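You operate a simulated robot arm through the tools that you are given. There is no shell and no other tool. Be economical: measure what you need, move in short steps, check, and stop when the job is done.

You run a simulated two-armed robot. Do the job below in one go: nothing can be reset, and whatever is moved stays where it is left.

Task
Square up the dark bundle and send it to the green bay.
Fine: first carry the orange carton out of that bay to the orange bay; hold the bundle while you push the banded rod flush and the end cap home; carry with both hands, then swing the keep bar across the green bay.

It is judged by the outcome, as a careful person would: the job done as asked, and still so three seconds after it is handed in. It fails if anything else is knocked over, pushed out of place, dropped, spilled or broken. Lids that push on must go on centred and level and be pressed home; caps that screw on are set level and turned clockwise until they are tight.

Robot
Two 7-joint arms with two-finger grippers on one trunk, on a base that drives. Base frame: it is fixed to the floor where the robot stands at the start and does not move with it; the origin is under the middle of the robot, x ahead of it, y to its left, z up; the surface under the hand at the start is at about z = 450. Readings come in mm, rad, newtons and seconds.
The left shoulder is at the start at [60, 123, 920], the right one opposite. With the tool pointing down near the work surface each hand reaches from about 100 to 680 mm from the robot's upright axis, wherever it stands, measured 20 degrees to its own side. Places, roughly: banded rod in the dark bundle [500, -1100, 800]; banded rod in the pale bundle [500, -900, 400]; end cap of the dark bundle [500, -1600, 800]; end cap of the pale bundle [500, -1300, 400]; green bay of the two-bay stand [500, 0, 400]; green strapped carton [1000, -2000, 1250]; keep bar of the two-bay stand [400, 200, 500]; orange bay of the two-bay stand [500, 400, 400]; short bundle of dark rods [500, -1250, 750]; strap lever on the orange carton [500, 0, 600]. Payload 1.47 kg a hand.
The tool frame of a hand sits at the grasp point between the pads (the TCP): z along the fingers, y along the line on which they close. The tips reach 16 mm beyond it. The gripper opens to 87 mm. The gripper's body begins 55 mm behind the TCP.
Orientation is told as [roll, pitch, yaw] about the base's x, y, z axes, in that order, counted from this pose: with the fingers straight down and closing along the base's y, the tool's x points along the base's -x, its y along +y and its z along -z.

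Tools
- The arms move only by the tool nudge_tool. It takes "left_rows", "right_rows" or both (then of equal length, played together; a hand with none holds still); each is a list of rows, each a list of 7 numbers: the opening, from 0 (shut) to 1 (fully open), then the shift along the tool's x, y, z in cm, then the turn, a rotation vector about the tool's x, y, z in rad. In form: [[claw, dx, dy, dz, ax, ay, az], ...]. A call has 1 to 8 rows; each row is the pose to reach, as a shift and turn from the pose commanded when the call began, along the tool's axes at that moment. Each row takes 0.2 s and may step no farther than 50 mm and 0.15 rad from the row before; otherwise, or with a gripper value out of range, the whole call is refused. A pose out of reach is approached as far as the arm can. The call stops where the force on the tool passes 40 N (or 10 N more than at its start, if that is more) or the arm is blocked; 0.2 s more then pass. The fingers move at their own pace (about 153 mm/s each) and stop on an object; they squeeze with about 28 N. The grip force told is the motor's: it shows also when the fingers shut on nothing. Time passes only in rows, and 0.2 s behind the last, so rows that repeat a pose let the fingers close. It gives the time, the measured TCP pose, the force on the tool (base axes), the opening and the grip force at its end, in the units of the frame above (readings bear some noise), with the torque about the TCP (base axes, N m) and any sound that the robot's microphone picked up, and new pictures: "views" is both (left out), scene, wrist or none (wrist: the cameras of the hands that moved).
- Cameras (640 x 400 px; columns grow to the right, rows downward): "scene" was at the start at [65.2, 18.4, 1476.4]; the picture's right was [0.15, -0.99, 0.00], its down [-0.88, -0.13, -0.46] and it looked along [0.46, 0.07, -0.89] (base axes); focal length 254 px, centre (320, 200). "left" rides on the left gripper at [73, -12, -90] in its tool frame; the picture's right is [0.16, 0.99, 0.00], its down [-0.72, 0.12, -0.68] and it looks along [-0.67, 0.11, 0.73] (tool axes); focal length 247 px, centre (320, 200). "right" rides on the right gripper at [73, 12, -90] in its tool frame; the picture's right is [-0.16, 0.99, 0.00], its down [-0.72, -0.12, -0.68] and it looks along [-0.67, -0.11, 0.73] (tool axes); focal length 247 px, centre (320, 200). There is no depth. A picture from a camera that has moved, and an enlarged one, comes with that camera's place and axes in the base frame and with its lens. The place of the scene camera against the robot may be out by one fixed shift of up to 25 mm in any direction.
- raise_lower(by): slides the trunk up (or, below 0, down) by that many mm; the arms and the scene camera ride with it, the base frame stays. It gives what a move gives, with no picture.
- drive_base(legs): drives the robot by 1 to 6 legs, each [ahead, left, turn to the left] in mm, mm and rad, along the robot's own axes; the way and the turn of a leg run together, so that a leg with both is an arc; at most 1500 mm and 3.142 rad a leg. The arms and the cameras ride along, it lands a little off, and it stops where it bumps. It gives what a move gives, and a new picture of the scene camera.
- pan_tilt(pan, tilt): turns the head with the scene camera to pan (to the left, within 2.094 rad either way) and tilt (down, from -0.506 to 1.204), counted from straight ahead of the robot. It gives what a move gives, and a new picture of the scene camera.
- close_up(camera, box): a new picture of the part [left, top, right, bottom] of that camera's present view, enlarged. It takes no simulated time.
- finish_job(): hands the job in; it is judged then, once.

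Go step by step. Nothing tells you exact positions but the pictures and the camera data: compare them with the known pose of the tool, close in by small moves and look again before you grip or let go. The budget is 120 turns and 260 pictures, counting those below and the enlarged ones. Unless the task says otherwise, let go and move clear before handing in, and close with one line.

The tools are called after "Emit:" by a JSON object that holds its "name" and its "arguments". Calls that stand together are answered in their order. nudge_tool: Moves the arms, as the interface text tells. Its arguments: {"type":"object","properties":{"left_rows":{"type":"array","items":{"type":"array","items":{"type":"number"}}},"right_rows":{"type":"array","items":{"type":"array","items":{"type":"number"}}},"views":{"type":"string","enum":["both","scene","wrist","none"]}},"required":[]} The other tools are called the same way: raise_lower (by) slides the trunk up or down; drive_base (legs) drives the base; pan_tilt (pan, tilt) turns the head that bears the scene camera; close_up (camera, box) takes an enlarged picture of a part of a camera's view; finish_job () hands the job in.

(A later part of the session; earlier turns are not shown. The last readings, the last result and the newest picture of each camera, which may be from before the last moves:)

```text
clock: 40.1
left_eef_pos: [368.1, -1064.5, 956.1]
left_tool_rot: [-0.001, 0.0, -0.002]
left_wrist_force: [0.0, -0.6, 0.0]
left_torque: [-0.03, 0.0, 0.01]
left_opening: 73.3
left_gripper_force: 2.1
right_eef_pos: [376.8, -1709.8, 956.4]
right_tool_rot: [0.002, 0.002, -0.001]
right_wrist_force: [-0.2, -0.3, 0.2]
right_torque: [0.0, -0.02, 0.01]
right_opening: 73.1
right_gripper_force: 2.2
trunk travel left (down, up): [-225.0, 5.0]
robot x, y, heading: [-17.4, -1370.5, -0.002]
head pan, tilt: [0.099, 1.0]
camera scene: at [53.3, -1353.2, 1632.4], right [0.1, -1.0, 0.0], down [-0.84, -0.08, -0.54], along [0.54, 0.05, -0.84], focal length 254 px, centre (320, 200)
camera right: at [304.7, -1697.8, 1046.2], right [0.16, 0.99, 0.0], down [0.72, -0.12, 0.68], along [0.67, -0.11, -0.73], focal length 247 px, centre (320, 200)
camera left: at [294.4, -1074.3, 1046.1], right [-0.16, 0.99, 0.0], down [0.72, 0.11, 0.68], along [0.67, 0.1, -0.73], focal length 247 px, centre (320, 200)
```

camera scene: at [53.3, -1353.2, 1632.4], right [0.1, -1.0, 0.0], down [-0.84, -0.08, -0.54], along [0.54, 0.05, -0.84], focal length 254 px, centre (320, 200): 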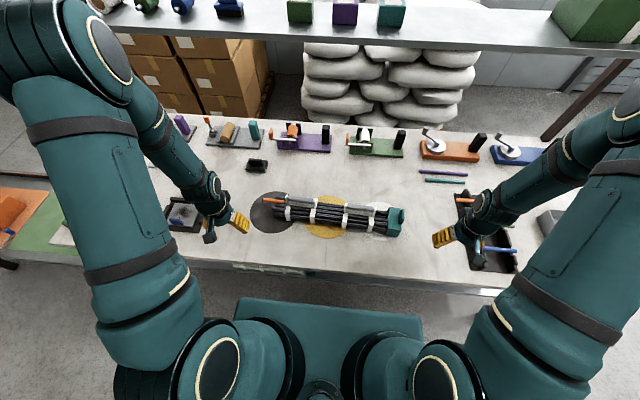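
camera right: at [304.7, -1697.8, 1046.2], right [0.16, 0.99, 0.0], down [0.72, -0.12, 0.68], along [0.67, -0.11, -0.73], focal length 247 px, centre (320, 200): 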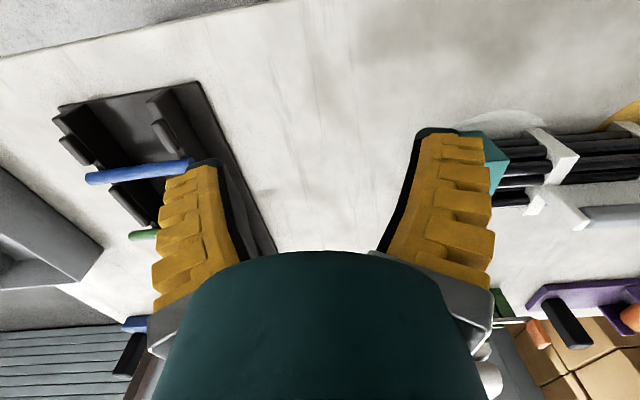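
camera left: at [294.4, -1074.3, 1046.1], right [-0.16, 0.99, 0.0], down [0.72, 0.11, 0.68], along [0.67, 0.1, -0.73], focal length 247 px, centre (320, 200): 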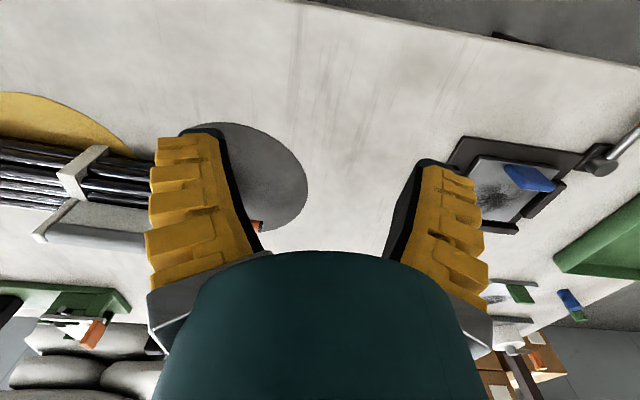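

Emit:
{"name": "close_up", "arguments": {"camera": "scene", "box": [240, 160, 420, 272]}}

Emit:
{"name": "close_up", "arguments": {"camera": "scene", "box": [250, 185, 340, 241]}}

Emit:
{"name": "close_up", "arguments": {"camera": "scene", "box": [340, 190, 420, 240]}}

```text
3.56 times, centred on (330, 216) of scene
camera zoom: at [53.3, -1353.2, 1632.4], right [0.1, -1.0, 0.0], down [-0.84, -0.08, -0.54], along [0.54, 0.05, -0.84], focal length 902 px, centre (284, 143)
```

zoom: 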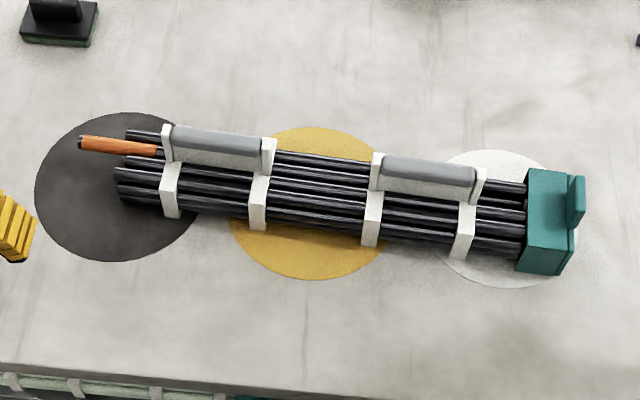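

```text
7.11 times, centred on (295, 213) of scene
camera zoom: at [53.3, -1353.2, 1632.4], right [0.1, -1.0, 0.0], down [-0.84, -0.08, -0.54], along [0.54, 0.05, -0.84], focal length 1804 px, centre (498, 108)
```

zoom: 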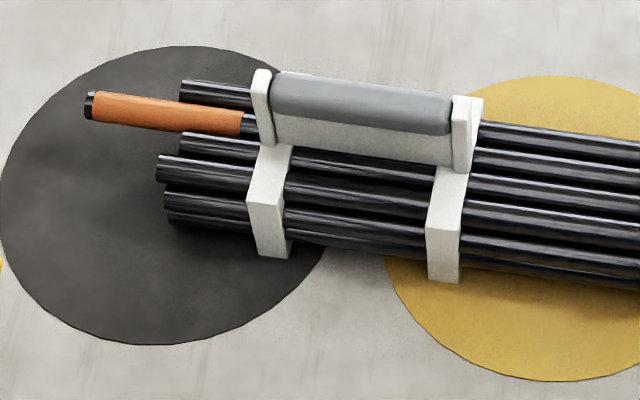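

```text
8.00 times, centred on (380, 215) of scene
camera zoom: at [53.3, -1353.2, 1632.4], right [0.1, -1.0, 0.0], down [-0.84, -0.08, -0.54], along [0.54, 0.05, -0.84], focal length 2030 px, centre (-160, 80)
```

zoom: 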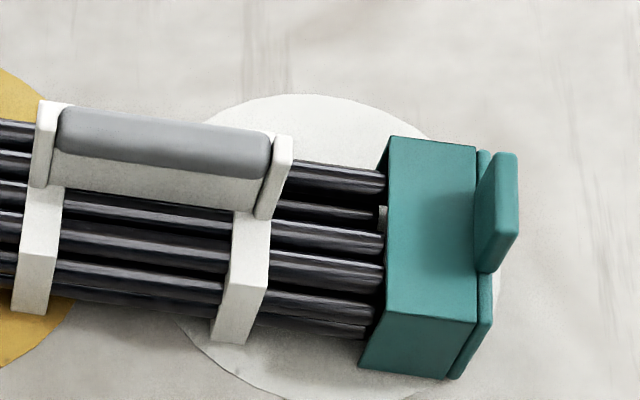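

I see the orange rod standing ~50 mm proud at the +y end and the teal cap at the −y end. I'll turn both hands about 90° so their fingers close across the bundle, cameras outward.

Emit:
{"name": "nudge_tool", "arguments": {"left_rows": [[0.8, 0, 0, 0, 0, 0, 0.15], [0.8, 0, 0, 0, 0, 0, 0.3], [0.8, 0, 0, 0, 0, 0, 0.45], [0.8, 0, 0, 0, 0, 0, 0.6], [0.8, 0, 0, 0, 0, 0, 0.75], [0.8, 0, 0, 0, 0, 0, 0.9], [0.8, 0, 0, 0, 0, 0, 1.05], [0.8, 0, 0, 0, 0, 0, 1.2]], "right_rows": [[0.8, 0, 0, 0, 0, 0, -0.15], [0.8, 0, 0, 0, 0, 0, -0.3], [0.8, 0, 0, 0, 0, 0, -0.45], [0.8, 0, 0, 0, 0, 0, -0.6], [0.8, 0, 0, 0, 0, 0, -0.75], [0.8, 0, 0, 0, 0, 0, -0.9], [0.8, 0, 0, 0, 0, 0, -1.05], [0.8, 0, 0, 0, 0, 0, -1.2]], "views": "none"}}

Emit:
{"name": "nudge_tool", "arguments": {"left_rows": [[0.8, 0, 0, 0, 0, 0, 0.15], [0.8, 0, 0, 0, 0, 0, 0.3], [0.8, 0, 0, 0, 0, 0, 0.45], [0.8, 0, 0, 0, 0, 0, 0.467]], "right_rows": [[0.8, 0, 0, 0, 0, 0, -0.15], [0.8, 0, 0, 0, 0, 0, -0.275], [0.8, 0, 0, 0, 0, 0, -0.275], [0.8, 0, 0, 0, 0, 0, -0.275]], "views": "both"}}

```text
clock: 41.9
left_eef_pos: [370.8, -1063.2, 955.0]
left_tool_rot: [0.0, -0.002, -1.204]
left_wrist_force: [-0.5, -0.8, -0.3]
left_torque: [-0.01, 0.02, -0.01]
left_opening: 73.2
left_gripper_force: 2.6
right_eef_pos: [375.2, -1705.8, 958.0]
right_tool_rot: [-0.001, -0.001, 1.203]
right_wrist_force: [0.3, 0.4, 0.9]
right_torque: [0.01, 0.01, -0.03]
right_opening: 73.2
right_gripper_force: 2.4
trunk travel left (down, up): [-225.0, 5.0]
robot x, y, heading: [-17.8, -1370.1, -0.002]
head pan, tilt: [0.099, 1.0]
```

```text
clock: 42.9
left_eef_pos: [370.7, -1061.7, 955.8]
left_tool_rot: [-0.001, -0.002, -1.671]
left_wrist_force: [0.8, -0.1, 0.9]
left_torque: [0.0, -0.01, -0.02]
left_opening: 73.0
left_gripper_force: 2.3
right_eef_pos: [375.7, -1706.5, 957.5]
right_tool_rot: [0.0, -0.003, 1.475]
right_wrist_force: [0.4, -0.8, -0.5]
right_torque: [-0.01, 0.02, -0.04]
right_opening: 73.3
right_gripper_force: 2.7
trunk travel left (down, up): [-225.0, 5.0]
robot x, y, heading: [-20.2, -1369.9, -0.002]
head pan, tilt: [0.099, 1.0]
camera scene: at [53.9, -1353.1, 1632.4], right [0.1, -1.0, 0.0], down [-0.84, -0.08, -0.54], along [0.54, 0.05, -0.84], focal length 254 px, centre (320, 200)
camera right: at [357.6, -1777.1, 1046.6], right [-0.97, 0.25, 0.0], down [0.18, 0.71, 0.68], along [0.17, 0.66, -0.73], focal length 247 px, centre (320, 200)
camera left: at [366.1, -988.7, 1044.9], right [1.0, 0.06, 0.0], down [0.04, -0.73, 0.68], along [0.04, -0.68, -0.73], focal length 247 px, centre (320, 200)
```

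scene: 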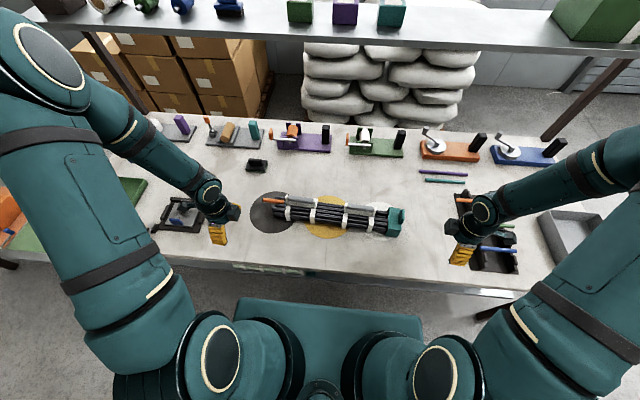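
right: 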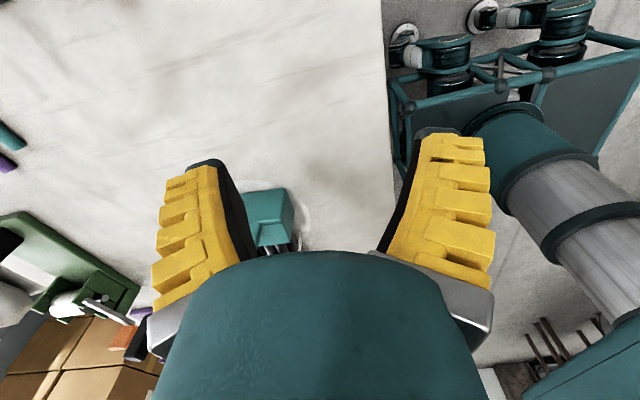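
left: 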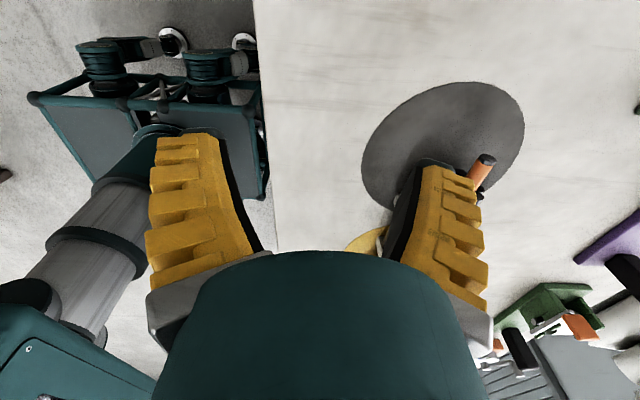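

Both turns worked. Next the right hand goes above the far handle and the left hand just off the proud rod's end, still high.

Emit:
{"name": "nudge_tool", "arguments": {"left_rows": [[0.5, 0.7, 2.9, 0, 0, 0, 0], [0.2, 1.5, 5.7, 0, 0, 0, 0], [0, 2.2, 8.6, 1, 0, 0, 0], [0, 2.9, 11.4, 2, 0, 0, 0], [0, 3.7, 14.3, 3, 0, 0, 0], [0, 4.4, 17.1, 4, 0, 0, 0], [0, 5.1, 20, 5.5, 0, 0, 0]], "right_rows": [[0.8, -3.6, -2.2, 0, 0, 0, 0], [0.8, -7.2, -4.4, 0, 0, 0, 0], [0.8, -10.8, -6.5, 0, 0, 0, 0], [0.8, -14.4, -8.7, 0, 0, 0, 0], [0.8, -18, -10.9, 0, 0, 0, 0], [0.8, -21.6, -13, 1, 0, 0, 0], [0.8, -25.2, -15.2, 2, 0, 0, 0]], "views": "both"}}

```text
clock: 44.5
left_eef_pos: [576.0, -1029.4, 898.3]
left_tool_rot: [0.0, -0.002, -1.669]
left_wrist_force: [-0.1, -0.3, -0.3]
left_torque: [0.0, 0.01, -0.05]
left_opening: 0.1
left_gripper_force: 28.4
right_eef_pos: [554.0, -1467.5, 935.3]
right_tool_rot: [0.002, -0.001, 1.475]
right_wrist_force: [0.6, 0.5, 0.0]
right_torque: [-0.02, 0.0, -0.02]
right_opening: 73.2
right_gripper_force: 2.3
trunk travel left (down, up): [-225.0, 5.0]
robot x, y, heading: [-15.8, -1369.1, 0.002]
head pan, tilt: [0.099, 1.0]
camera scene: at [56.0, -1351.8, 1632.2], right [0.1, -1.0, 0.0], down [-0.84, -0.08, -0.54], along [0.54, 0.05, -0.84], focal length 254 px, centre (320, 200)
camera right: at [536.3, -1538.4, 1026.1], right [-0.97, 0.25, 0.0], down [0.19, 0.71, 0.68], along [0.17, 0.66, -0.73], focal length 247 px, centre (320, 200)
camera left: at [571.3, -956.1, 987.8], right [1.0, 0.06, 0.0], down [0.05, -0.73, 0.68], along [0.04, -0.68, -0.73], focal length 247 px, centre (320, 200)
```

scene: 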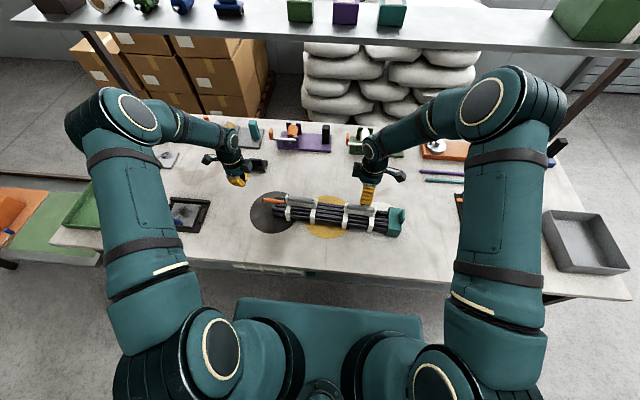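
right: 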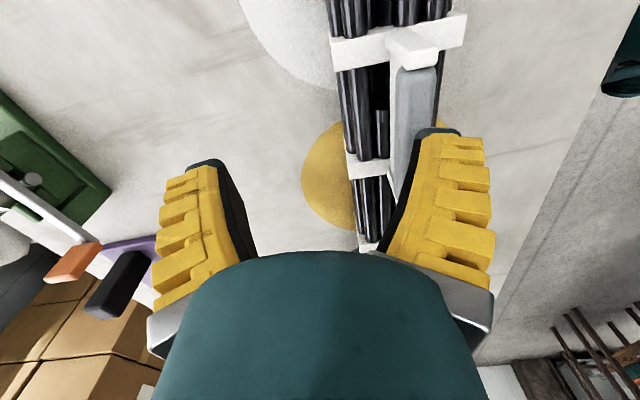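
left: 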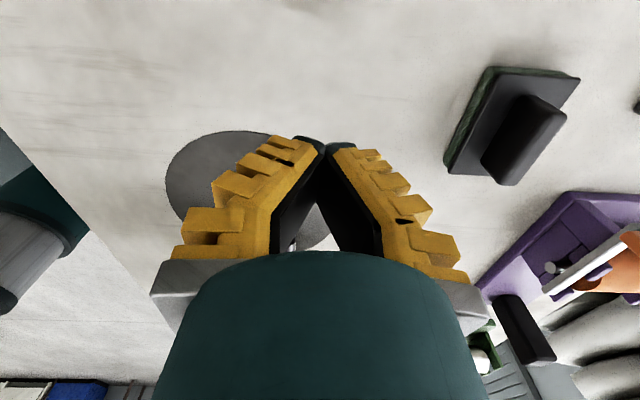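

Triangulating the wrist and scene views puts the table top near z≈797 and the handle bar tops at z≈902: handle centres near [505,-1450] and [524,-1248]. I'll lift a bit and shift the right hand over its handle, and lift the left.

Emit:
{"name": "nudge_tool", "arguments": {"right_rows": [[0.8, 0, 0, -3, 0, 0, 0], [0.8, -0.6, 2.5, -3, 0, 0, 0], [0.8, -1.2, 5.0, -3, 0, 0, 0]], "left_rows": [[0, 2, 0, -3, 0, 0, 0], [0, 4, -2.5, -3, 0, 0, 0], [0, 6, -5, -3, 0, 0, 0]], "views": "both"}}

```text
clock: 45.3
left_eef_pos: [527.4, -967.4, 931.3]
left_tool_rot: [0.0, -0.003, -1.669]
left_wrist_force: [-0.5, 0.4, -0.1]
left_torque: [-0.06, 0.0, 0.0]
left_opening: 0.0
left_gripper_force: 28.1
right_eef_pos: [500.9, -1451.7, 966.9]
right_tool_rot: [-0.001, -0.001, 1.474]
right_wrist_force: [-0.4, 0.7, -1.1]
right_torque: [0.0, 0.0, -0.04]
right_opening: 73.3
right_gripper_force: 2.4
trunk travel left (down, up): [-225.0, 5.0]
robot x, y, heading: [-18.5, -1365.5, 0.0]
head pan, tilt: [0.099, 1.0]
camera scene: at [52.3, -1352.3, 1632.5], right [0.1, -1.0, 0.0], down [-0.84, -0.08, -0.54], along [0.54, 0.05, -0.84], focal length 254 px, centre (320, 200)
camera right: at [483.4, -1521.9, 1055.9], right [-0.97, 0.25, 0.0], down [0.18, 0.71, 0.68], along [0.17, 0.66, -0.73], focal length 247 px, centre (320, 200)
camera left: at [523.2, -894.3, 1021.2], right [1.0, 0.06, 0.0], down [0.04, -0.73, 0.68], along [0.04, -0.68, -0.73], focal length 247 px, centre (320, 200)
```

scene: 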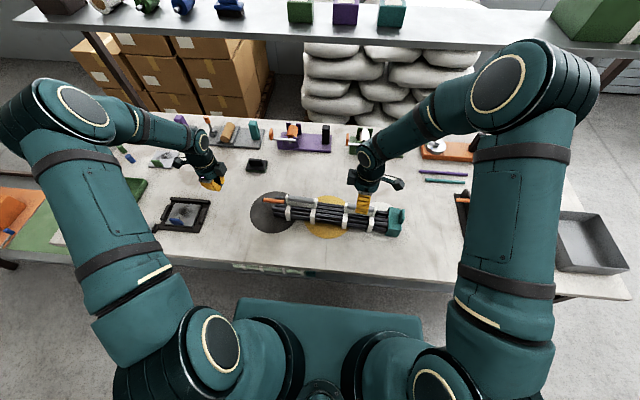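
right: 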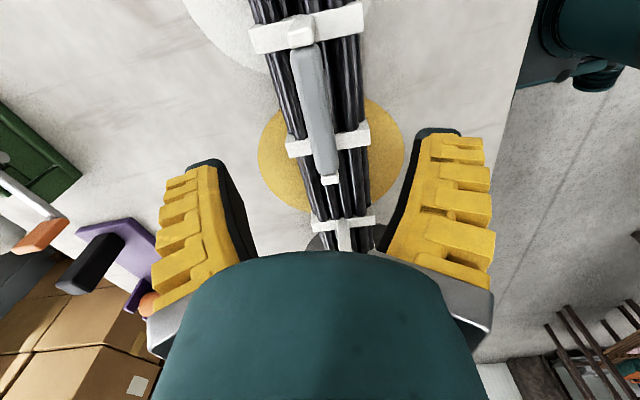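
left: 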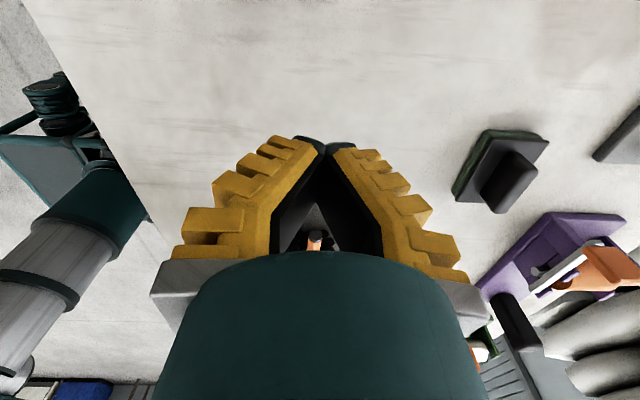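

The handle sits squarely between the right fingers. I'll descend 80 mm and close on it.

Emit:
{"name": "nudge_tool", "arguments": {"right_rows": [[0.8, -0.3, -0.2, 4, 0, 0, 0.01], [0.8, -0.3, -0.2, 6.5, 0, 0, 0.01], [0.8, -0.3, -0.2, 8, 0, 0, 0.01], [0, -0.3, -0.2, 8, 0, 0, 0.01], [0, -0.3, -0.2, 8, 0, 0, 0.01], [0, -0.3, -0.2, 8, 0, 0, 0.01]], "views": "wrist"}}

Emit:
{"name": "close_up", "arguments": {"camera": "scene", "box": [240, 160, 420, 272]}}

```text
clock: 46.7
left_eef_pos: [529.4, -969.1, 931.6]
left_tool_rot: [0.0, -0.002, -1.669]
left_wrist_force: [-0.3, 0.2, 0.0]
left_torque: [-0.02, -0.02, 0.0]
left_opening: 0.0
left_gripper_force: 27.7
right_eef_pos: [503.7, -1449.2, 885.5]
right_tool_rot: [0.0, -0.002, 1.464]
right_wrist_force: [-0.3, 0.8, -7.3]
right_torque: [-0.56, 0.1, 0.19]
right_opening: 12.6
right_gripper_force: 27.9
trunk travel left (down, up): [-225.0, 5.0]
robot x, y, heading: [-19.4, -1367.4, -0.003]
head pan, tilt: [0.099, 1.0]
camera right: at [485.6, -1519.7, 975.8], right [-0.97, 0.26, 0.0], down [0.19, 0.71, 0.68], along [0.18, 0.66, -0.73], focal length 247 px, centre (320, 200)
```

right: 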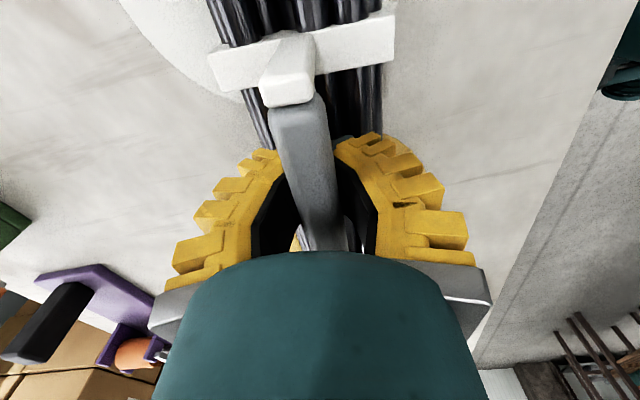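

```text
3.56 times, centred on (330, 216) of scene
camera zoom: at [54.3, -1353.0, 1632.3], right [0.1, -1.0, 0.0], down [-0.84, -0.08, -0.54], along [0.54, 0.05, -0.84], focal length 902 px, centre (284, 143)
```

zoom: 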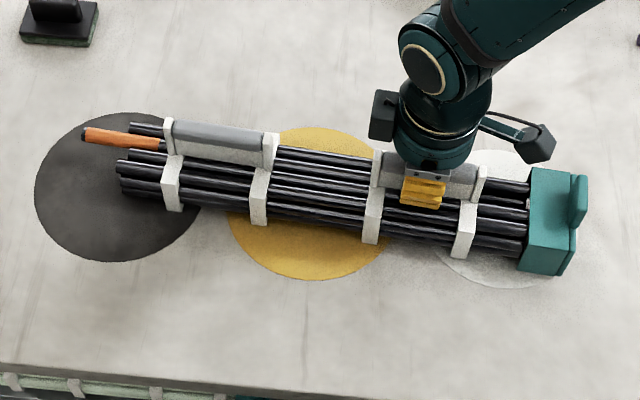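

The bundle is held. Rod tip appears near [533,-1102,~860]; I'll bring the open left hand closer for a good view of the end face.

Emit:
{"name": "nudge_tool", "arguments": {"left_rows": [[0.8, -3, 0.4, 0, 0, 0, 0], [1, -6, 0.8, 2, 0, 0, 0], [1, -9, 1.2, 4.6, 0, 0, 0]], "views": "wrist"}}

Emit:
{"name": "close_up", "arguments": {"camera": "left", "box": [220, 100, 420, 250]}}

```text
clock: 47.5
left_eef_pos: [533.9, -1057.6, 887.5]
left_tool_rot: [-0.001, 0.001, -1.668]
left_wrist_force: [-0.1, -0.4, -0.9]
left_torque: [0.01, -0.01, 0.0]
left_opening: 87.1
left_gripper_force: 0.0
right_eef_pos: [504.0, -1449.4, 885.9]
right_tool_rot: [0.0, -0.002, 1.465]
right_wrist_force: [-0.1, -0.4, -5.2]
right_torque: [0.13, -0.08, 0.17]
right_opening: 12.3
right_gripper_force: 27.8
trunk travel left (down, up): [-225.0, 5.0]
robot x, y, heading: [-13.6, -1366.5, -0.004]
head pan, tilt: [0.099, 1.0]
camera left: at [528.6, -985.2, 975.8], right [1.0, 0.06, 0.0], down [0.05, -0.73, 0.68], along [0.04, -0.68, -0.73], focal length 247 px, centre (320, 200)
```

left: 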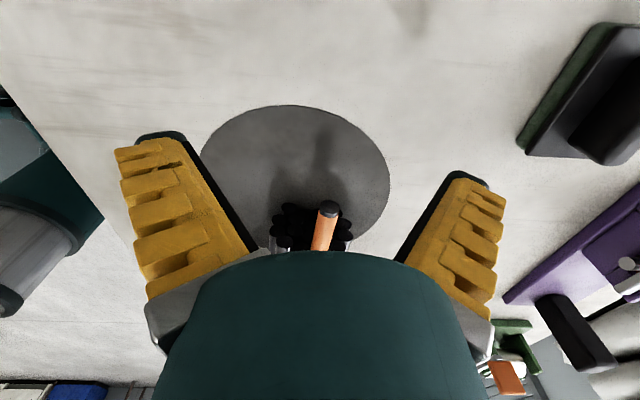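

```text
2.67 times, centred on (320, 175) of left
camera zoom: at [528.6, -985.2, 975.8], right [1.0, 0.06, 0.0], down [0.05, -0.73, 0.68], along [0.04, -0.68, -0.73], focal length 659 px, centre (320, 267)
```

zoom: 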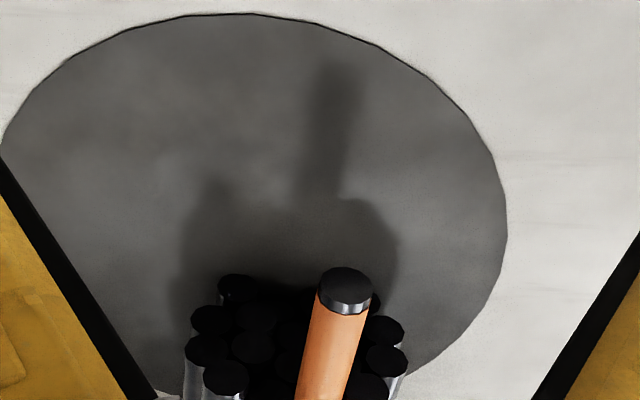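

The end view is clear: rod tip about [541,-1100,858], diameter ~14, other ends near y≈-1143. I'll shut the left fingers, line up behind the tip at z≈853 and check.

Emit:
{"name": "nudge_tool", "arguments": {"left_rows": [[0.5, 0.1, 0.5, 0, 0, 0, 0], [0, 0.1, 1.0, 0, 0, 0, 0], [0, 0.1, 1.0, 1.5, 0, 0, 0], [0, 0.1, 1.0, 3.4, 0, 0, 0], [0, 0.1, 1.0, 3.4, 0, 0, 0]], "views": "wrist"}}

Emit:
{"name": "close_up", "arguments": {"camera": "scene", "box": [210, 160, 330, 235]}}

```text
clock: 48.7
left_eef_pos: [543.2, -1056.9, 850.5]
left_tool_rot: [-0.001, 0.0, -1.669]
left_wrist_force: [0.2, 0.5, -0.5]
left_torque: [-0.04, -0.02, 0.01]
left_opening: 0.0
left_gripper_force: 28.1
right_eef_pos: [503.9, -1449.1, 887.4]
right_tool_rot: [0.002, -0.002, 1.464]
right_wrist_force: [-0.2, 0.4, -4.1]
right_torque: [-0.01, -0.04, 0.1]
right_opening: 11.7
right_gripper_force: 28.0
trunk travel left (down, up): [-225.0, 5.0]
robot x, y, heading: [-13.9, -1365.0, -0.004]
head pan, tilt: [0.099, 1.0]
camera left: at [538.9, -983.0, 940.1], right [1.0, 0.06, 0.0], down [0.04, -0.73, 0.68], along [0.04, -0.68, -0.73], focal length 247 px, centre (320, 200)
```

left: 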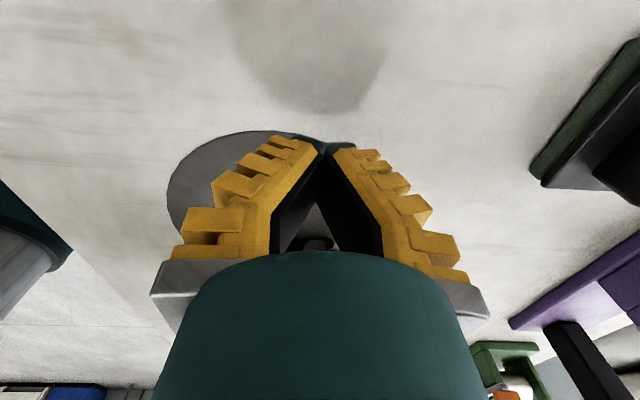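

```text
5.33 times, centred on (270, 198) of scene
camera zoom: at [54.2, -1353.0, 1632.4], right [0.1, -1.0, 0.0], down [-0.84, -0.08, -0.54], along [0.54, 0.05, -0.84], focal length 1353 px, centre (587, 213)
```

zoom: 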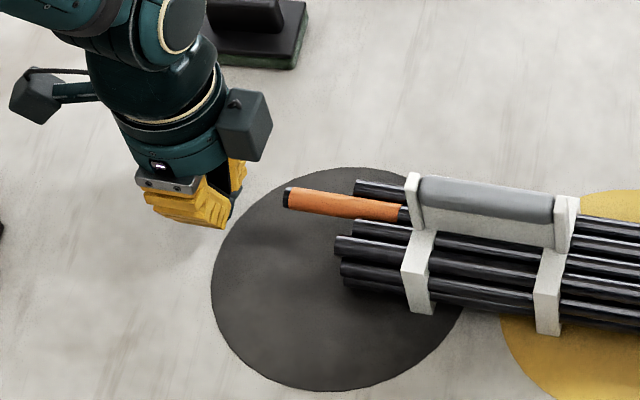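

The fingertips meet only at their ends, so I'll push with TCP at z≈862. Advancing along the rod's axis in steps, watching force.

Emit:
{"name": "nudge_tool", "arguments": {"left_rows": [[0, 0, 0, -1.2, 0, 0, 0], [0, -1, 0, -1.2, 0, 0, 0], [0, -2, 0, -1.2, 0, 0, 0], [0, -3, 0, -1.2, 0, 0, 0], [0, -3.7, 0, -1.2, 0, 0, 0], [0, -4.4, 0, -1.2, 0, 0, 0], [0, -5, 0, -1.2, 0, 0, 0]], "views": "wrist"}}

Emit:
{"name": "close_up", "arguments": {"camera": "scene", "box": [210, 160, 330, 235]}}

```text
clock: 50.3
left_eef_pos: [539.6, -1108.2, 860.2]
left_tool_rot: [-0.002, -0.003, -1.669]
left_wrist_force: [1.0, 4.0, 0.4]
left_torque: [0.02, -0.02, 0.0]
left_opening: 0.0
left_gripper_force: 28.6
right_eef_pos: [502.9, -1451.1, 886.3]
right_tool_rot: [0.002, 0.0, 1.464]
right_wrist_force: [-1.9, -4.6, -6.2]
right_torque: [-0.4, 0.03, 0.16]
right_opening: 12.0
right_gripper_force: 28.6
trunk travel left (down, up): [-225.0, 5.0]
robot x, y, heading: [-17.4, -1370.6, -0.003]
head pan, tilt: [0.099, 1.0]
camera left: at [534.0, -1034.4, 951.4], right [1.0, 0.06, 0.0], down [0.04, -0.73, 0.68], along [0.04, -0.68, -0.73], focal length 247 px, centre (320, 200)
```

left: 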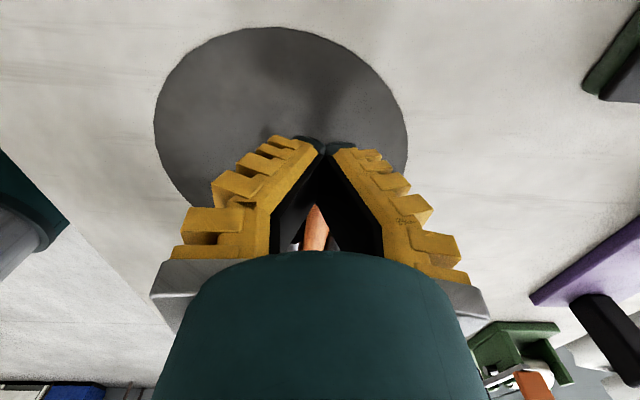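

```text
5.33 times, centred on (270, 198) of scene
camera zoom: at [54.1, -1353.4, 1632.4], right [0.1, -1.0, 0.0], down [-0.84, -0.08, -0.54], along [0.54, 0.05, -0.84], focal length 1353 px, centre (587, 213)
```

zoom: 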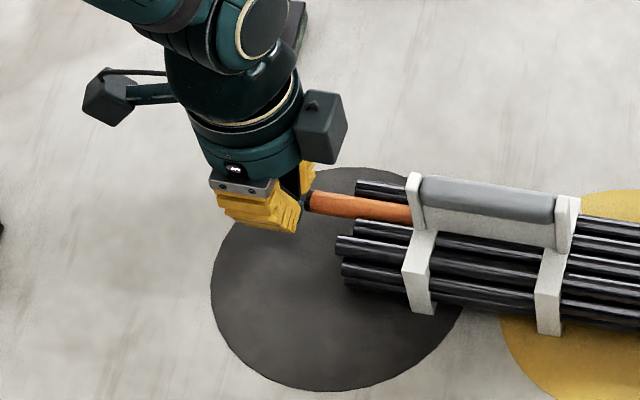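

The rod is sliding in with only 4 N. I'll continue in smaller steps.

Emit:
{"name": "nudge_tool", "arguments": {"left_rows": [[0, -0.5, 0, 0, 0, 0, 0], [0, -1.0, 0, 0, 0, 0, 0], [0, -1.4, 0, 0, 0, 0, 0], [0, -1.4, 0, 0, 0, 0, 0]], "views": "wrist"}}

Emit:
{"name": "close_up", "arguments": {"camera": "scene", "box": [240, 175, 320, 225]}}

```text
clock: 51.3
left_eef_pos: [538.9, -1123.6, 862.2]
left_tool_rot: [-0.001, -0.003, -1.671]
left_wrist_force: [-0.7, 1.3, 0.6]
left_torque: [-0.03, 0.02, 0.0]
left_opening: 0.1
left_gripper_force: 27.9
right_eef_pos: [503.5, -1449.5, 885.9]
right_tool_rot: [0.0, -0.001, 1.464]
right_wrist_force: [0.0, -0.8, -6.2]
right_torque: [-0.58, 0.02, 0.0]
right_opening: 11.7
right_gripper_force: 28.2
trunk travel left (down, up): [-225.0, 5.0]
robot x, y, heading: [-20.5, -1369.6, -0.004]
head pan, tilt: [0.099, 1.0]
camera left: at [533.5, -1049.0, 951.7], right [1.0, 0.06, 0.0], down [0.04, -0.73, 0.68], along [0.04, -0.68, -0.73], focal length 247 px, centre (320, 200)
```

left: 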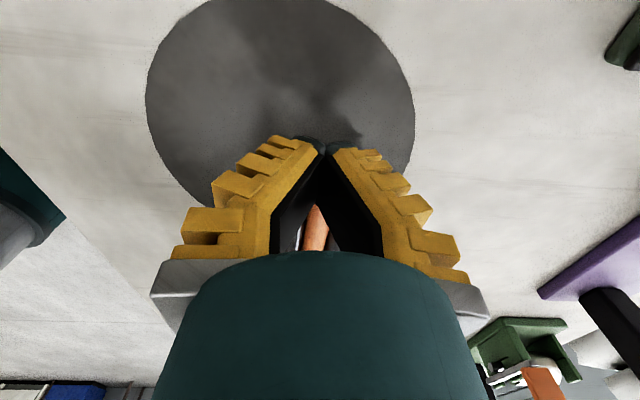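

```text
8.00 times, centred on (280, 200) of scene
camera zoom: at [54.4, -1353.1, 1632.4], right [0.1, -1.0, 0.0], down [-0.84, -0.08, -0.54], along [0.54, 0.05, -0.84], focal length 2030 px, centre (640, 200)
```

zoom: 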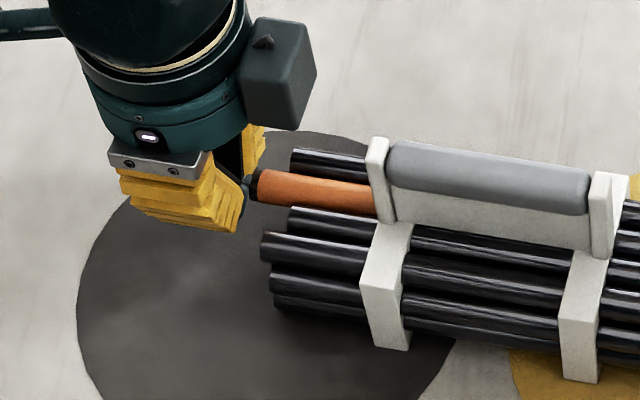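

About 15 mm still to go; pushing on gently.

Emit:
{"name": "nudge_tool", "arguments": {"left_rows": [[0, -0.4, 0, 0, 0, 0, 0], [0, -0.8, 0, 0, 0, 0, 0], [0, -1.1, 0, 0, 0, 0, 0], [0, -1.3, 0, 0, 0, 0, 0], [0, -1.3, 0, 0, 0, 0, 0]], "views": "none"}}

Emit:
{"name": "close_up", "arguments": {"camera": "scene", "box": [240, 175, 320, 225]}}

```text
clock: 52.5
left_eef_pos: [536.7, -1135.3, 862.6]
left_tool_rot: [0.0, -0.002, -1.67]
left_wrist_force: [-0.1, 0.7, 0.4]
left_torque: [0.03, -0.03, 0.01]
left_opening: 0.0
left_gripper_force: 27.7
right_eef_pos: [503.6, -1448.0, 886.7]
right_tool_rot: [0.0, -0.001, 1.463]
right_wrist_force: [-2.2, -2.1, -5.4]
right_torque: [0.03, -0.03, 0.05]
right_opening: 11.5
right_gripper_force: 28.0
trunk travel left (down, up): [-225.0, 5.0]
robot x, y, heading: [-18.6, -1364.4, -0.002]
head pan, tilt: [0.099, 1.0]
```

```text
8.00 times, centred on (280, 200) of scene
camera zoom: at [54.2, -1353.2, 1632.4], right [0.1, -1.0, 0.0], down [-0.84, -0.08, -0.54], along [0.54, 0.05, -0.84], focal length 2030 px, centre (640, 200)
```

zoom: 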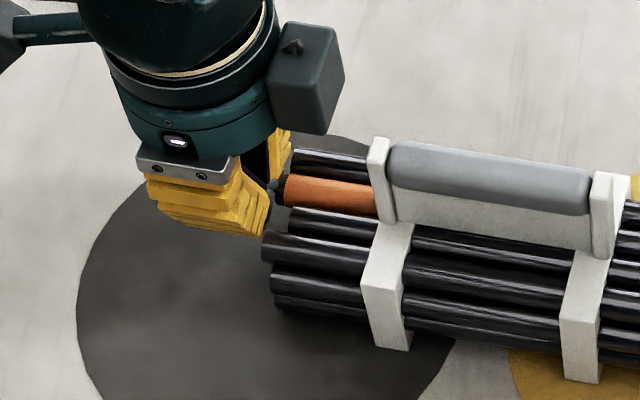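

Nearly flush; a few last millimetres, watching for the force to rise when the fingers meet the neighbouring rods.

Emit:
{"name": "nudge_tool", "arguments": {"left_rows": [[0, -0.2, 0, 0, 0, 0, 0], [0, -0.4, 0, 0, 0, 0, 0], [0, -0.4, 0, 0, 0, 0, 0]], "views": "none"}}

Emit:
{"name": "close_up", "arguments": {"camera": "scene", "box": [250, 180, 298, 210]}}

```text
clock: 53.3
left_eef_pos: [536.5, -1138.2, 861.9]
left_tool_rot: [0.001, -0.002, -1.669]
left_wrist_force: [0.4, 4.5, 2.0]
left_torque: [0.0, 0.01, -0.04]
left_opening: 5.5
left_gripper_force: 28.2
right_eef_pos: [504.6, -1448.9, 886.9]
right_tool_rot: [0.001, -0.003, 1.464]
right_wrist_force: [-0.7, -2.2, -5.5]
right_torque: [0.13, -0.06, 0.14]
right_opening: 11.5
right_gripper_force: 27.6
trunk travel left (down, up): [-225.0, 5.0]
robot x, y, heading: [-20.8, -1371.4, -0.008]
head pan, tilt: [0.099, 1.0]
```

```text
13.33 times, centred on (274, 195) of scene
camera zoom: at [54.1, -1352.9, 1632.4], right [0.1, -1.0, 0.0], down [-0.84, -0.08, -0.54], along [0.54, 0.05, -0.84], focal length 3382 px, centre (933, 267)
```

zoom: 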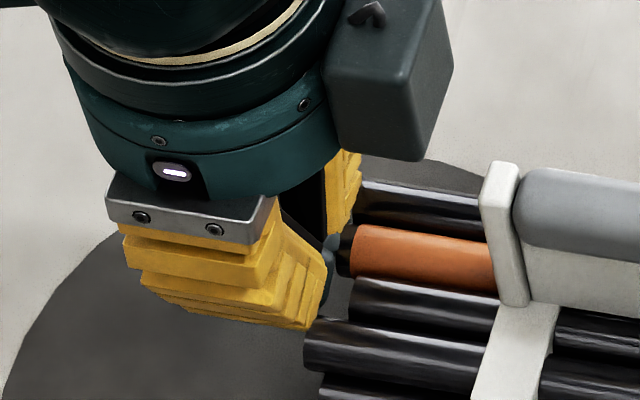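

The fingers got wedged slightly open (5.5 mm). I'll back off and look at the rod ends with the hand open.

Emit:
{"name": "nudge_tool", "arguments": {"left_rows": [[0, 2, 0, 0, 0, 0, 0], [0.5, 5, 0, -1, 0, 0, 0], [1, 8, 0, -3, 0, 0, 0], [1, 8, 0, -3, 0, 0, 0]], "views": "none"}}

Emit:
{"name": "close_up", "arguments": {"camera": "left", "box": [250, 140, 410, 260]}}

Emit:
{"name": "close_up", "arguments": {"camera": "scene", "box": [256, 184, 304, 224]}}

```text
clock: 54.3
left_eef_pos: [545.5, -1057.8, 891.6]
left_tool_rot: [-0.001, -0.001, -1.669]
left_wrist_force: [0.4, 0.5, 0.6]
left_torque: [0.0, -0.02, 0.02]
left_opening: 86.7
left_gripper_force: 0.1
right_eef_pos: [504.2, -1448.2, 886.0]
right_tool_rot: [0.0, -0.001, 1.467]
right_wrist_force: [-1.0, -0.3, -6.3]
right_torque: [-0.03, -0.03, 0.17]
right_opening: 11.1
right_gripper_force: 27.8
trunk travel left (down, up): [-225.0, 5.0]
robot x, y, heading: [-15.8, -1368.0, 0.0]
head pan, tilt: [0.099, 1.0]
```

```text
3.33 times, centred on (330, 200) of left
camera zoom: at [540.0, -983.6, 981.7], right [1.0, 0.06, 0.0], down [0.04, -0.73, 0.68], along [0.04, -0.68, -0.73], focal length 823 px, centre (287, 200)
```

zoom: 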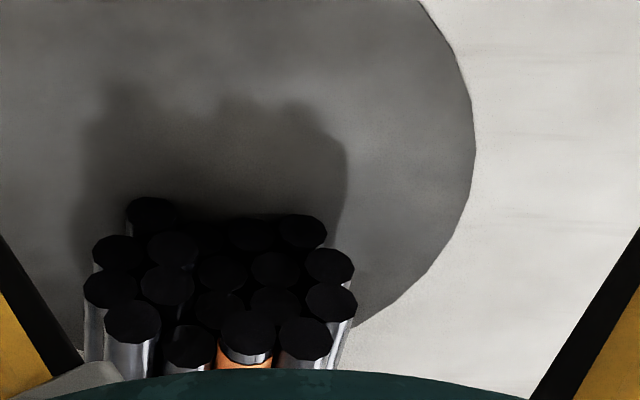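

```text
10.00 times, centred on (280, 204) of scene
camera zoom: at [54.6, -1353.4, 1632.3], right [0.1, -1.0, 0.0], down [-0.84, -0.08, -0.54], along [0.54, 0.05, -0.84], focal length 2537 px, centre (720, 160)
```

zoom: 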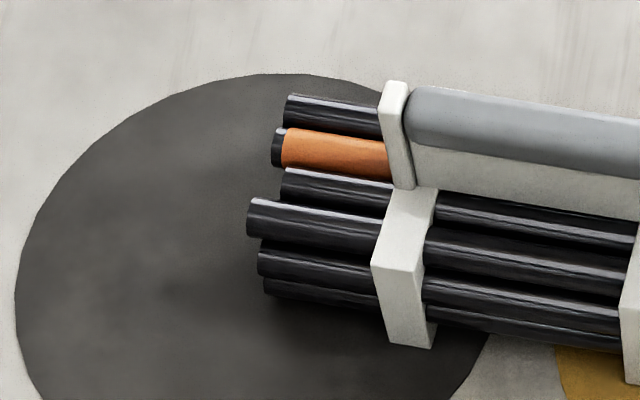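

Now the banded rod stands about 3 mm proud of its immediate neighbours (others vary a few mm). I'll push once more with the solid fingertip region, slightly higher and centred on the rod.

Emit:
{"name": "nudge_tool", "arguments": {"left_rows": [[0.3, -2, 0.3, 0, 0, 0, 0], [0, -4, 0.3, 1, 0, 0, 0], [0, -6, 0.3, 2.4, 0, 0, 0], [0, -7.6, 0.3, 2.4, 0, 0, 0], [0, -7.9, 0.3, 2.4, 0, 0, 0], [0, -8.1, 0.3, 2.4, 0, 0, 0], [0, -8.2, 0.3, 2.4, 0, 0, 0]], "views": "none"}}

Emit:
{"name": "close_up", "arguments": {"camera": "scene", "box": [256, 184, 304, 224]}}

```text
clock: 55.9
left_eef_pos: [539.1, -1139.2, 869.2]
left_tool_rot: [-0.001, -0.001, -1.669]
left_wrist_force: [1.2, 3.4, 0.8]
left_torque: [0.01, -0.04, -0.09]
left_opening: 0.0
left_gripper_force: 28.4
right_eef_pos: [503.4, -1448.4, 885.8]
right_tool_rot: [0.002, 0.0, 1.463]
right_wrist_force: [-0.3, -1.7, -4.7]
right_torque: [0.24, -0.08, 0.19]
right_opening: 11.3
right_gripper_force: 27.9
trunk travel left (down, up): [-225.0, 5.0]
robot x, y, heading: [-15.7, -1371.2, -0.004]
head pan, tilt: [0.099, 1.0]
```

```text
10.00 times, centred on (280, 204) of scene
camera zoom: at [54.2, -1352.9, 1632.4], right [0.1, -1.0, 0.0], down [-0.84, -0.08, -0.54], along [0.54, 0.05, -0.84], focal length 2537 px, centre (720, 160)
```

zoom: 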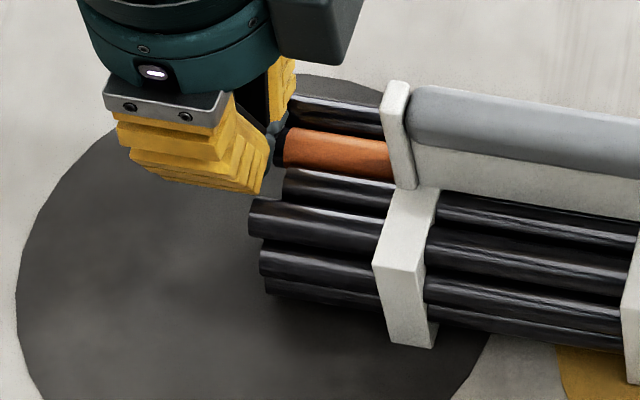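

Clean contact now. A further 2 mm in 1 mm steps.

Emit:
{"name": "nudge_tool", "arguments": {"left_rows": [[0, -0.1, 0, 0, 0, 0, 0], [0, -0.2, 0, 0, 0, 0, 0], [0, -0.2, 0, 0, 0, 0, 0]], "views": "none"}}

Emit:
{"name": "close_up", "arguments": {"camera": "scene", "box": [256, 184, 304, 224]}}

```text
clock: 56.7
left_eef_pos: [538.7, -1140.6, 869.1]
left_tool_rot: [-0.002, 0.0, -1.669]
left_wrist_force: [1.9, 13.3, 0.2]
left_torque: [0.23, -0.06, -0.05]
left_opening: 6.2
left_gripper_force: 27.8
right_eef_pos: [504.3, -1449.1, 887.0]
right_tool_rot: [0.001, 0.001, 1.463]
right_wrist_force: [-1.0, -13.1, -3.4]
right_torque: [0.27, -0.05, 0.19]
right_opening: 11.3
right_gripper_force: 28.0
trunk travel left (down, up): [-225.0, 5.0]
robot x, y, heading: [-18.9, -1368.6, -0.004]
head pan, tilt: [0.099, 1.0]
```

```text
10.00 times, centred on (280, 204) of scene
camera zoom: at [54.3, -1353.0, 1632.4], right [0.1, -1.0, 0.0], down [-0.84, -0.08, -0.54], along [0.54, 0.05, -0.84], focal length 2537 px, centre (720, 160)
```

zoom: 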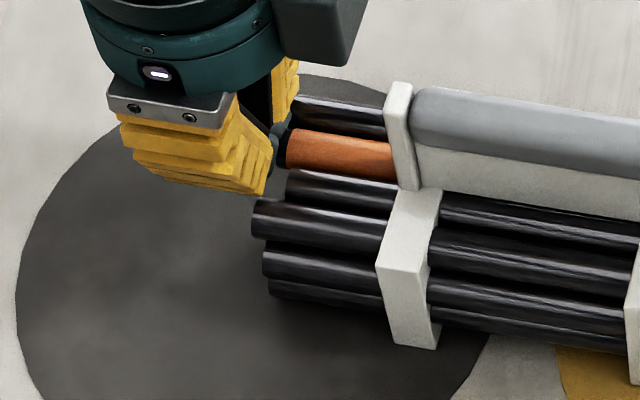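

Force rose to 13 N and the whole bundle began to move, so the rod is at its stop. Back off and inspect.

Emit:
{"name": "nudge_tool", "arguments": {"left_rows": [[0, 2, 0, 0, 0, 0, 0], [0.5, 5, 0, -1, 0, 0, 0], [1, 8, 0, -2.4, 0, 0, 0], [1, 8, 0, -2.4, 0, 0, 0]], "views": "none"}}

Emit:
{"name": "close_up", "arguments": {"camera": "left", "box": [250, 140, 410, 260]}}

Emit:
{"name": "close_up", "arguments": {"camera": "scene", "box": [256, 184, 304, 224]}}

```text
clock: 57.7
left_eef_pos: [546.8, -1063.9, 892.2]
left_tool_rot: [0.0, -0.001, -1.67]
left_wrist_force: [-0.2, -0.5, 0.1]
left_torque: [-0.01, -0.02, -0.02]
left_opening: 86.9
left_gripper_force: 0.0
right_eef_pos: [504.3, -1448.9, 886.1]
right_tool_rot: [0.0, -0.001, 1.463]
right_wrist_force: [-0.1, 1.3, -4.6]
right_torque: [0.4, -0.09, 0.13]
right_opening: 10.8
right_gripper_force: 27.9
trunk travel left (down, up): [-225.0, 5.0]
robot x, y, heading: [-16.8, -1370.7, -0.006]
head pan, tilt: [0.099, 1.0]
```

```text
3.33 times, centred on (330, 200) of left
camera zoom: at [541.4, -989.9, 981.2], right [1.0, 0.06, 0.0], down [0.04, -0.73, 0.68], along [0.04, -0.68, -0.73], focal length 823 px, centre (287, 200)
```

zoom: 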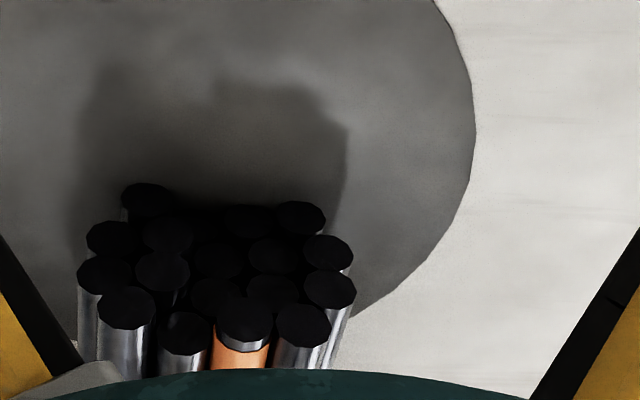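

```text
10.00 times, centred on (280, 204) of scene
camera zoom: at [54.5, -1353.5, 1632.3], right [0.1, -1.0, 0.0], down [-0.84, -0.08, -0.54], along [0.54, 0.05, -0.84], focal length 2537 px, centre (720, 160)
```

zoom: 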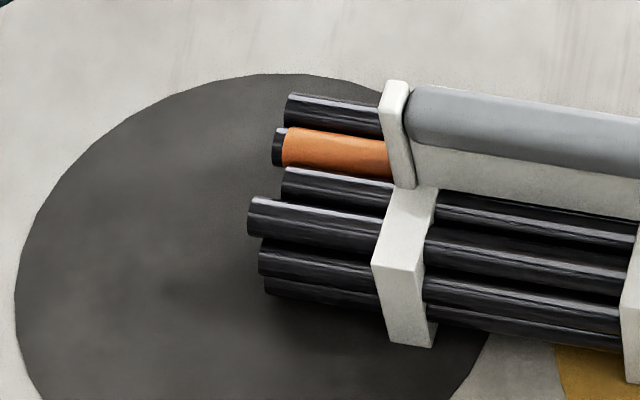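

The rod is home (unchanged against its stop, level with its neighbours). Now the left hand goes above the near handle, around [526,-1245].

Emit:
{"name": "nudge_tool", "arguments": {"left_rows": [[0.8, 0, 0, -4, 0, 0, 0], [0.8, -2, 0, -8, 0, 0, 0], [0.8, -6, -0.1, -8, 0, 0, 0], [0.8, -10, -0.2, -8, 0, 0, 0], [0.8, -14, -0.3, -8, 0, 0, 0], [0.8, -18.2, -0.3, -8, 0, 0, 0]], "views": "wrist"}}

```text
clock: 59.1
left_eef_pos: [525.0, -1245.1, 973.8]
left_tool_rot: [0.0, 0.0, -1.669]
left_wrist_force: [0.2, -1.0, -0.1]
left_torque: [0.05, 0.01, 0.05]
left_opening: 73.1
left_gripper_force: 2.6
right_eef_pos: [504.9, -1448.9, 887.2]
right_tool_rot: [0.002, 0.0, 1.464]
right_wrist_force: [0.8, 0.7, -8.2]
right_torque: [-0.67, 0.06, 0.02]
right_opening: 10.7
right_gripper_force: 28.0
trunk travel left (down, up): [-225.0, 5.0]
robot x, y, heading: [-16.5, -1368.2, -0.001]
head pan, tilt: [0.099, 1.0]
camera left: at [520.5, -1170.4, 1062.9], right [1.0, 0.06, 0.0], down [0.05, -0.73, 0.68], along [0.04, -0.68, -0.73], focal length 247 px, centre (320, 200)
```

left: 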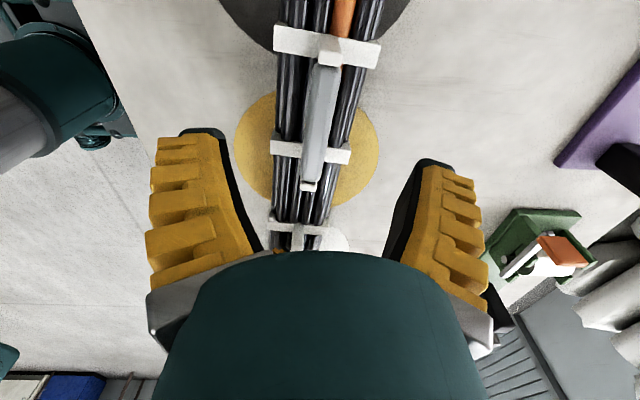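

The near handle is centred at about [522,-1257]; aligning, descending and gripping.

Emit:
{"name": "nudge_tool", "arguments": {"left_rows": [[0.8, -1.2, -0.2, 4, 0, 0, 0], [0.8, -1.2, -0.2, 7, 0, 0, 0], [0.8, -1.2, -0.2, 8.7, 0, 0, 0], [0, -1.2, -0.2, 8.7, 0, 0, 0], [0, -1.2, -0.2, 8.7, 0, 0, 0], [0, -1.2, -0.2, 8.7, 0, 0, 0]], "views": "wrist"}}

```text
clock: 60.5
left_eef_pos: [522.7, -1254.9, 885.5]
left_tool_rot: [-0.003, -0.001, -1.669]
left_wrist_force: [2.5, -0.6, -1.7]
left_torque: [0.63, -0.05, 0.19]
left_opening: 10.5
left_gripper_force: 28.0
right_eef_pos: [503.8, -1448.8, 886.7]
right_tool_rot: [0.0, -0.002, 1.466]
right_wrist_force: [-2.6, 0.4, 2.1]
right_torque: [0.56, -0.04, 0.33]
right_opening: 10.7
right_gripper_force: 27.7
trunk travel left (down, up): [-225.0, 5.0]
robot x, y, heading: [-19.3, -1371.3, -0.005]
head pan, tilt: [0.099, 1.0]
camera left: at [517.4, -1181.4, 975.2], right [1.0, 0.06, 0.0], down [0.05, -0.73, 0.68], along [0.04, -0.68, -0.73], focal length 247 px, centre (320, 200)
```

left: 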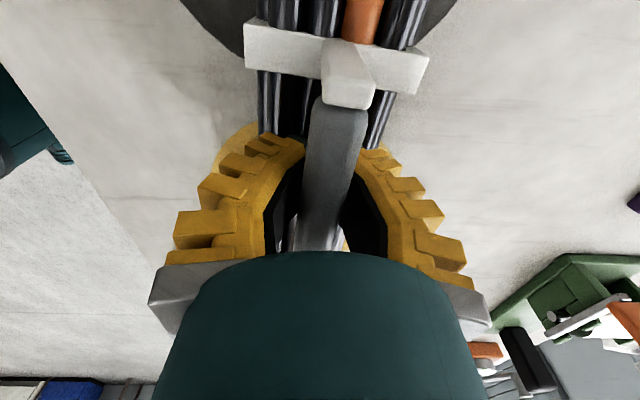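

The left hand holds. I'll release the right, rise, and move it beyond the cap for a look.

Emit:
{"name": "nudge_tool", "arguments": {"right_rows": [[0.6, 0, 0, 0, 0, 0, 0], [0.8, 0, 0, -4, 0, 0, 0], [0.8, 2, 0, -8, 0, 0, 0], [0.8, 6, 0, -9, 0, 0, 0], [0.8, 10.5, 0, -9, 0, 0, 0], [0.8, 15, 0, -9, 0, 0, 0], [0.8, 19.5, 0, -7, 0, 0, 0], [0.8, 22, 0, -4, 0, 0, 0]], "views": "both"}}

Emit:
{"name": "close_up", "arguments": {"camera": "scene", "box": [340, 190, 420, 240]}}

```text
clock: 62.3
left_eef_pos: [522.8, -1254.6, 884.8]
left_tool_rot: [0.0, -0.002, -1.668]
left_wrist_force: [0.8, -0.6, 0.4]
left_torque: [-0.04, -0.04, 0.17]
left_opening: 9.9
left_gripper_force: 28.5
right_eef_pos: [481.9, -1671.1, 927.5]
right_tool_rot: [0.0, -0.002, 1.467]
right_wrist_force: [-0.1, 0.1, 0.0]
right_torque: [-0.01, -0.03, -0.04]
right_opening: 73.1
right_gripper_force: 2.9
trunk travel left (down, up): [-225.0, 5.0]
robot x, y, heading: [-16.5, -1369.0, -0.002]
head pan, tilt: [0.099, 1.0]
camera scene: at [54.8, -1353.4, 1632.3], right [0.1, -1.0, 0.0], down [-0.84, -0.08, -0.54], along [0.54, 0.05, -0.84], focal length 254 px, centre (320, 200)
camera right: at [463.1, -1741.9, 1016.2], right [-0.97, 0.26, 0.0], down [0.19, 0.71, 0.68], along [0.18, 0.66, -0.73], focal length 247 px, centre (320, 200)
```

scene: 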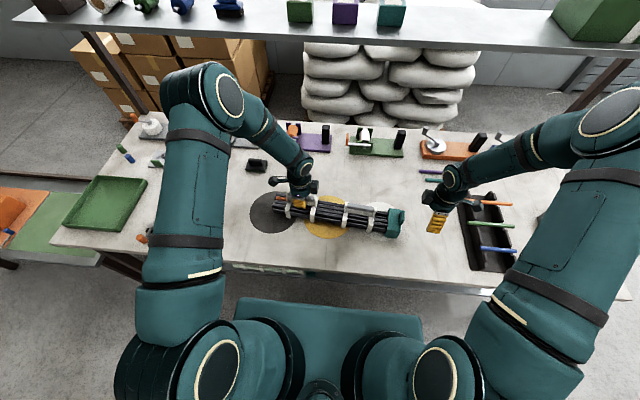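
right: 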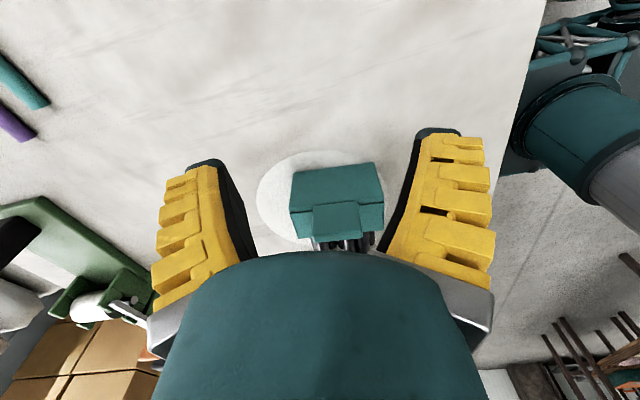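

```text
8.00 times, centred on (380, 215) of scene
camera zoom: at [54.8, -1353.4, 1632.3], right [0.1, -1.0, 0.0], down [-0.84, -0.08, -0.54], along [0.54, 0.05, -0.84], focal length 2030 px, centre (-160, 80)
```

zoom: 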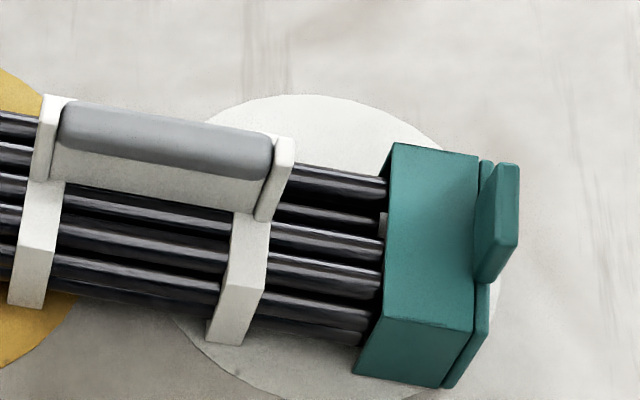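

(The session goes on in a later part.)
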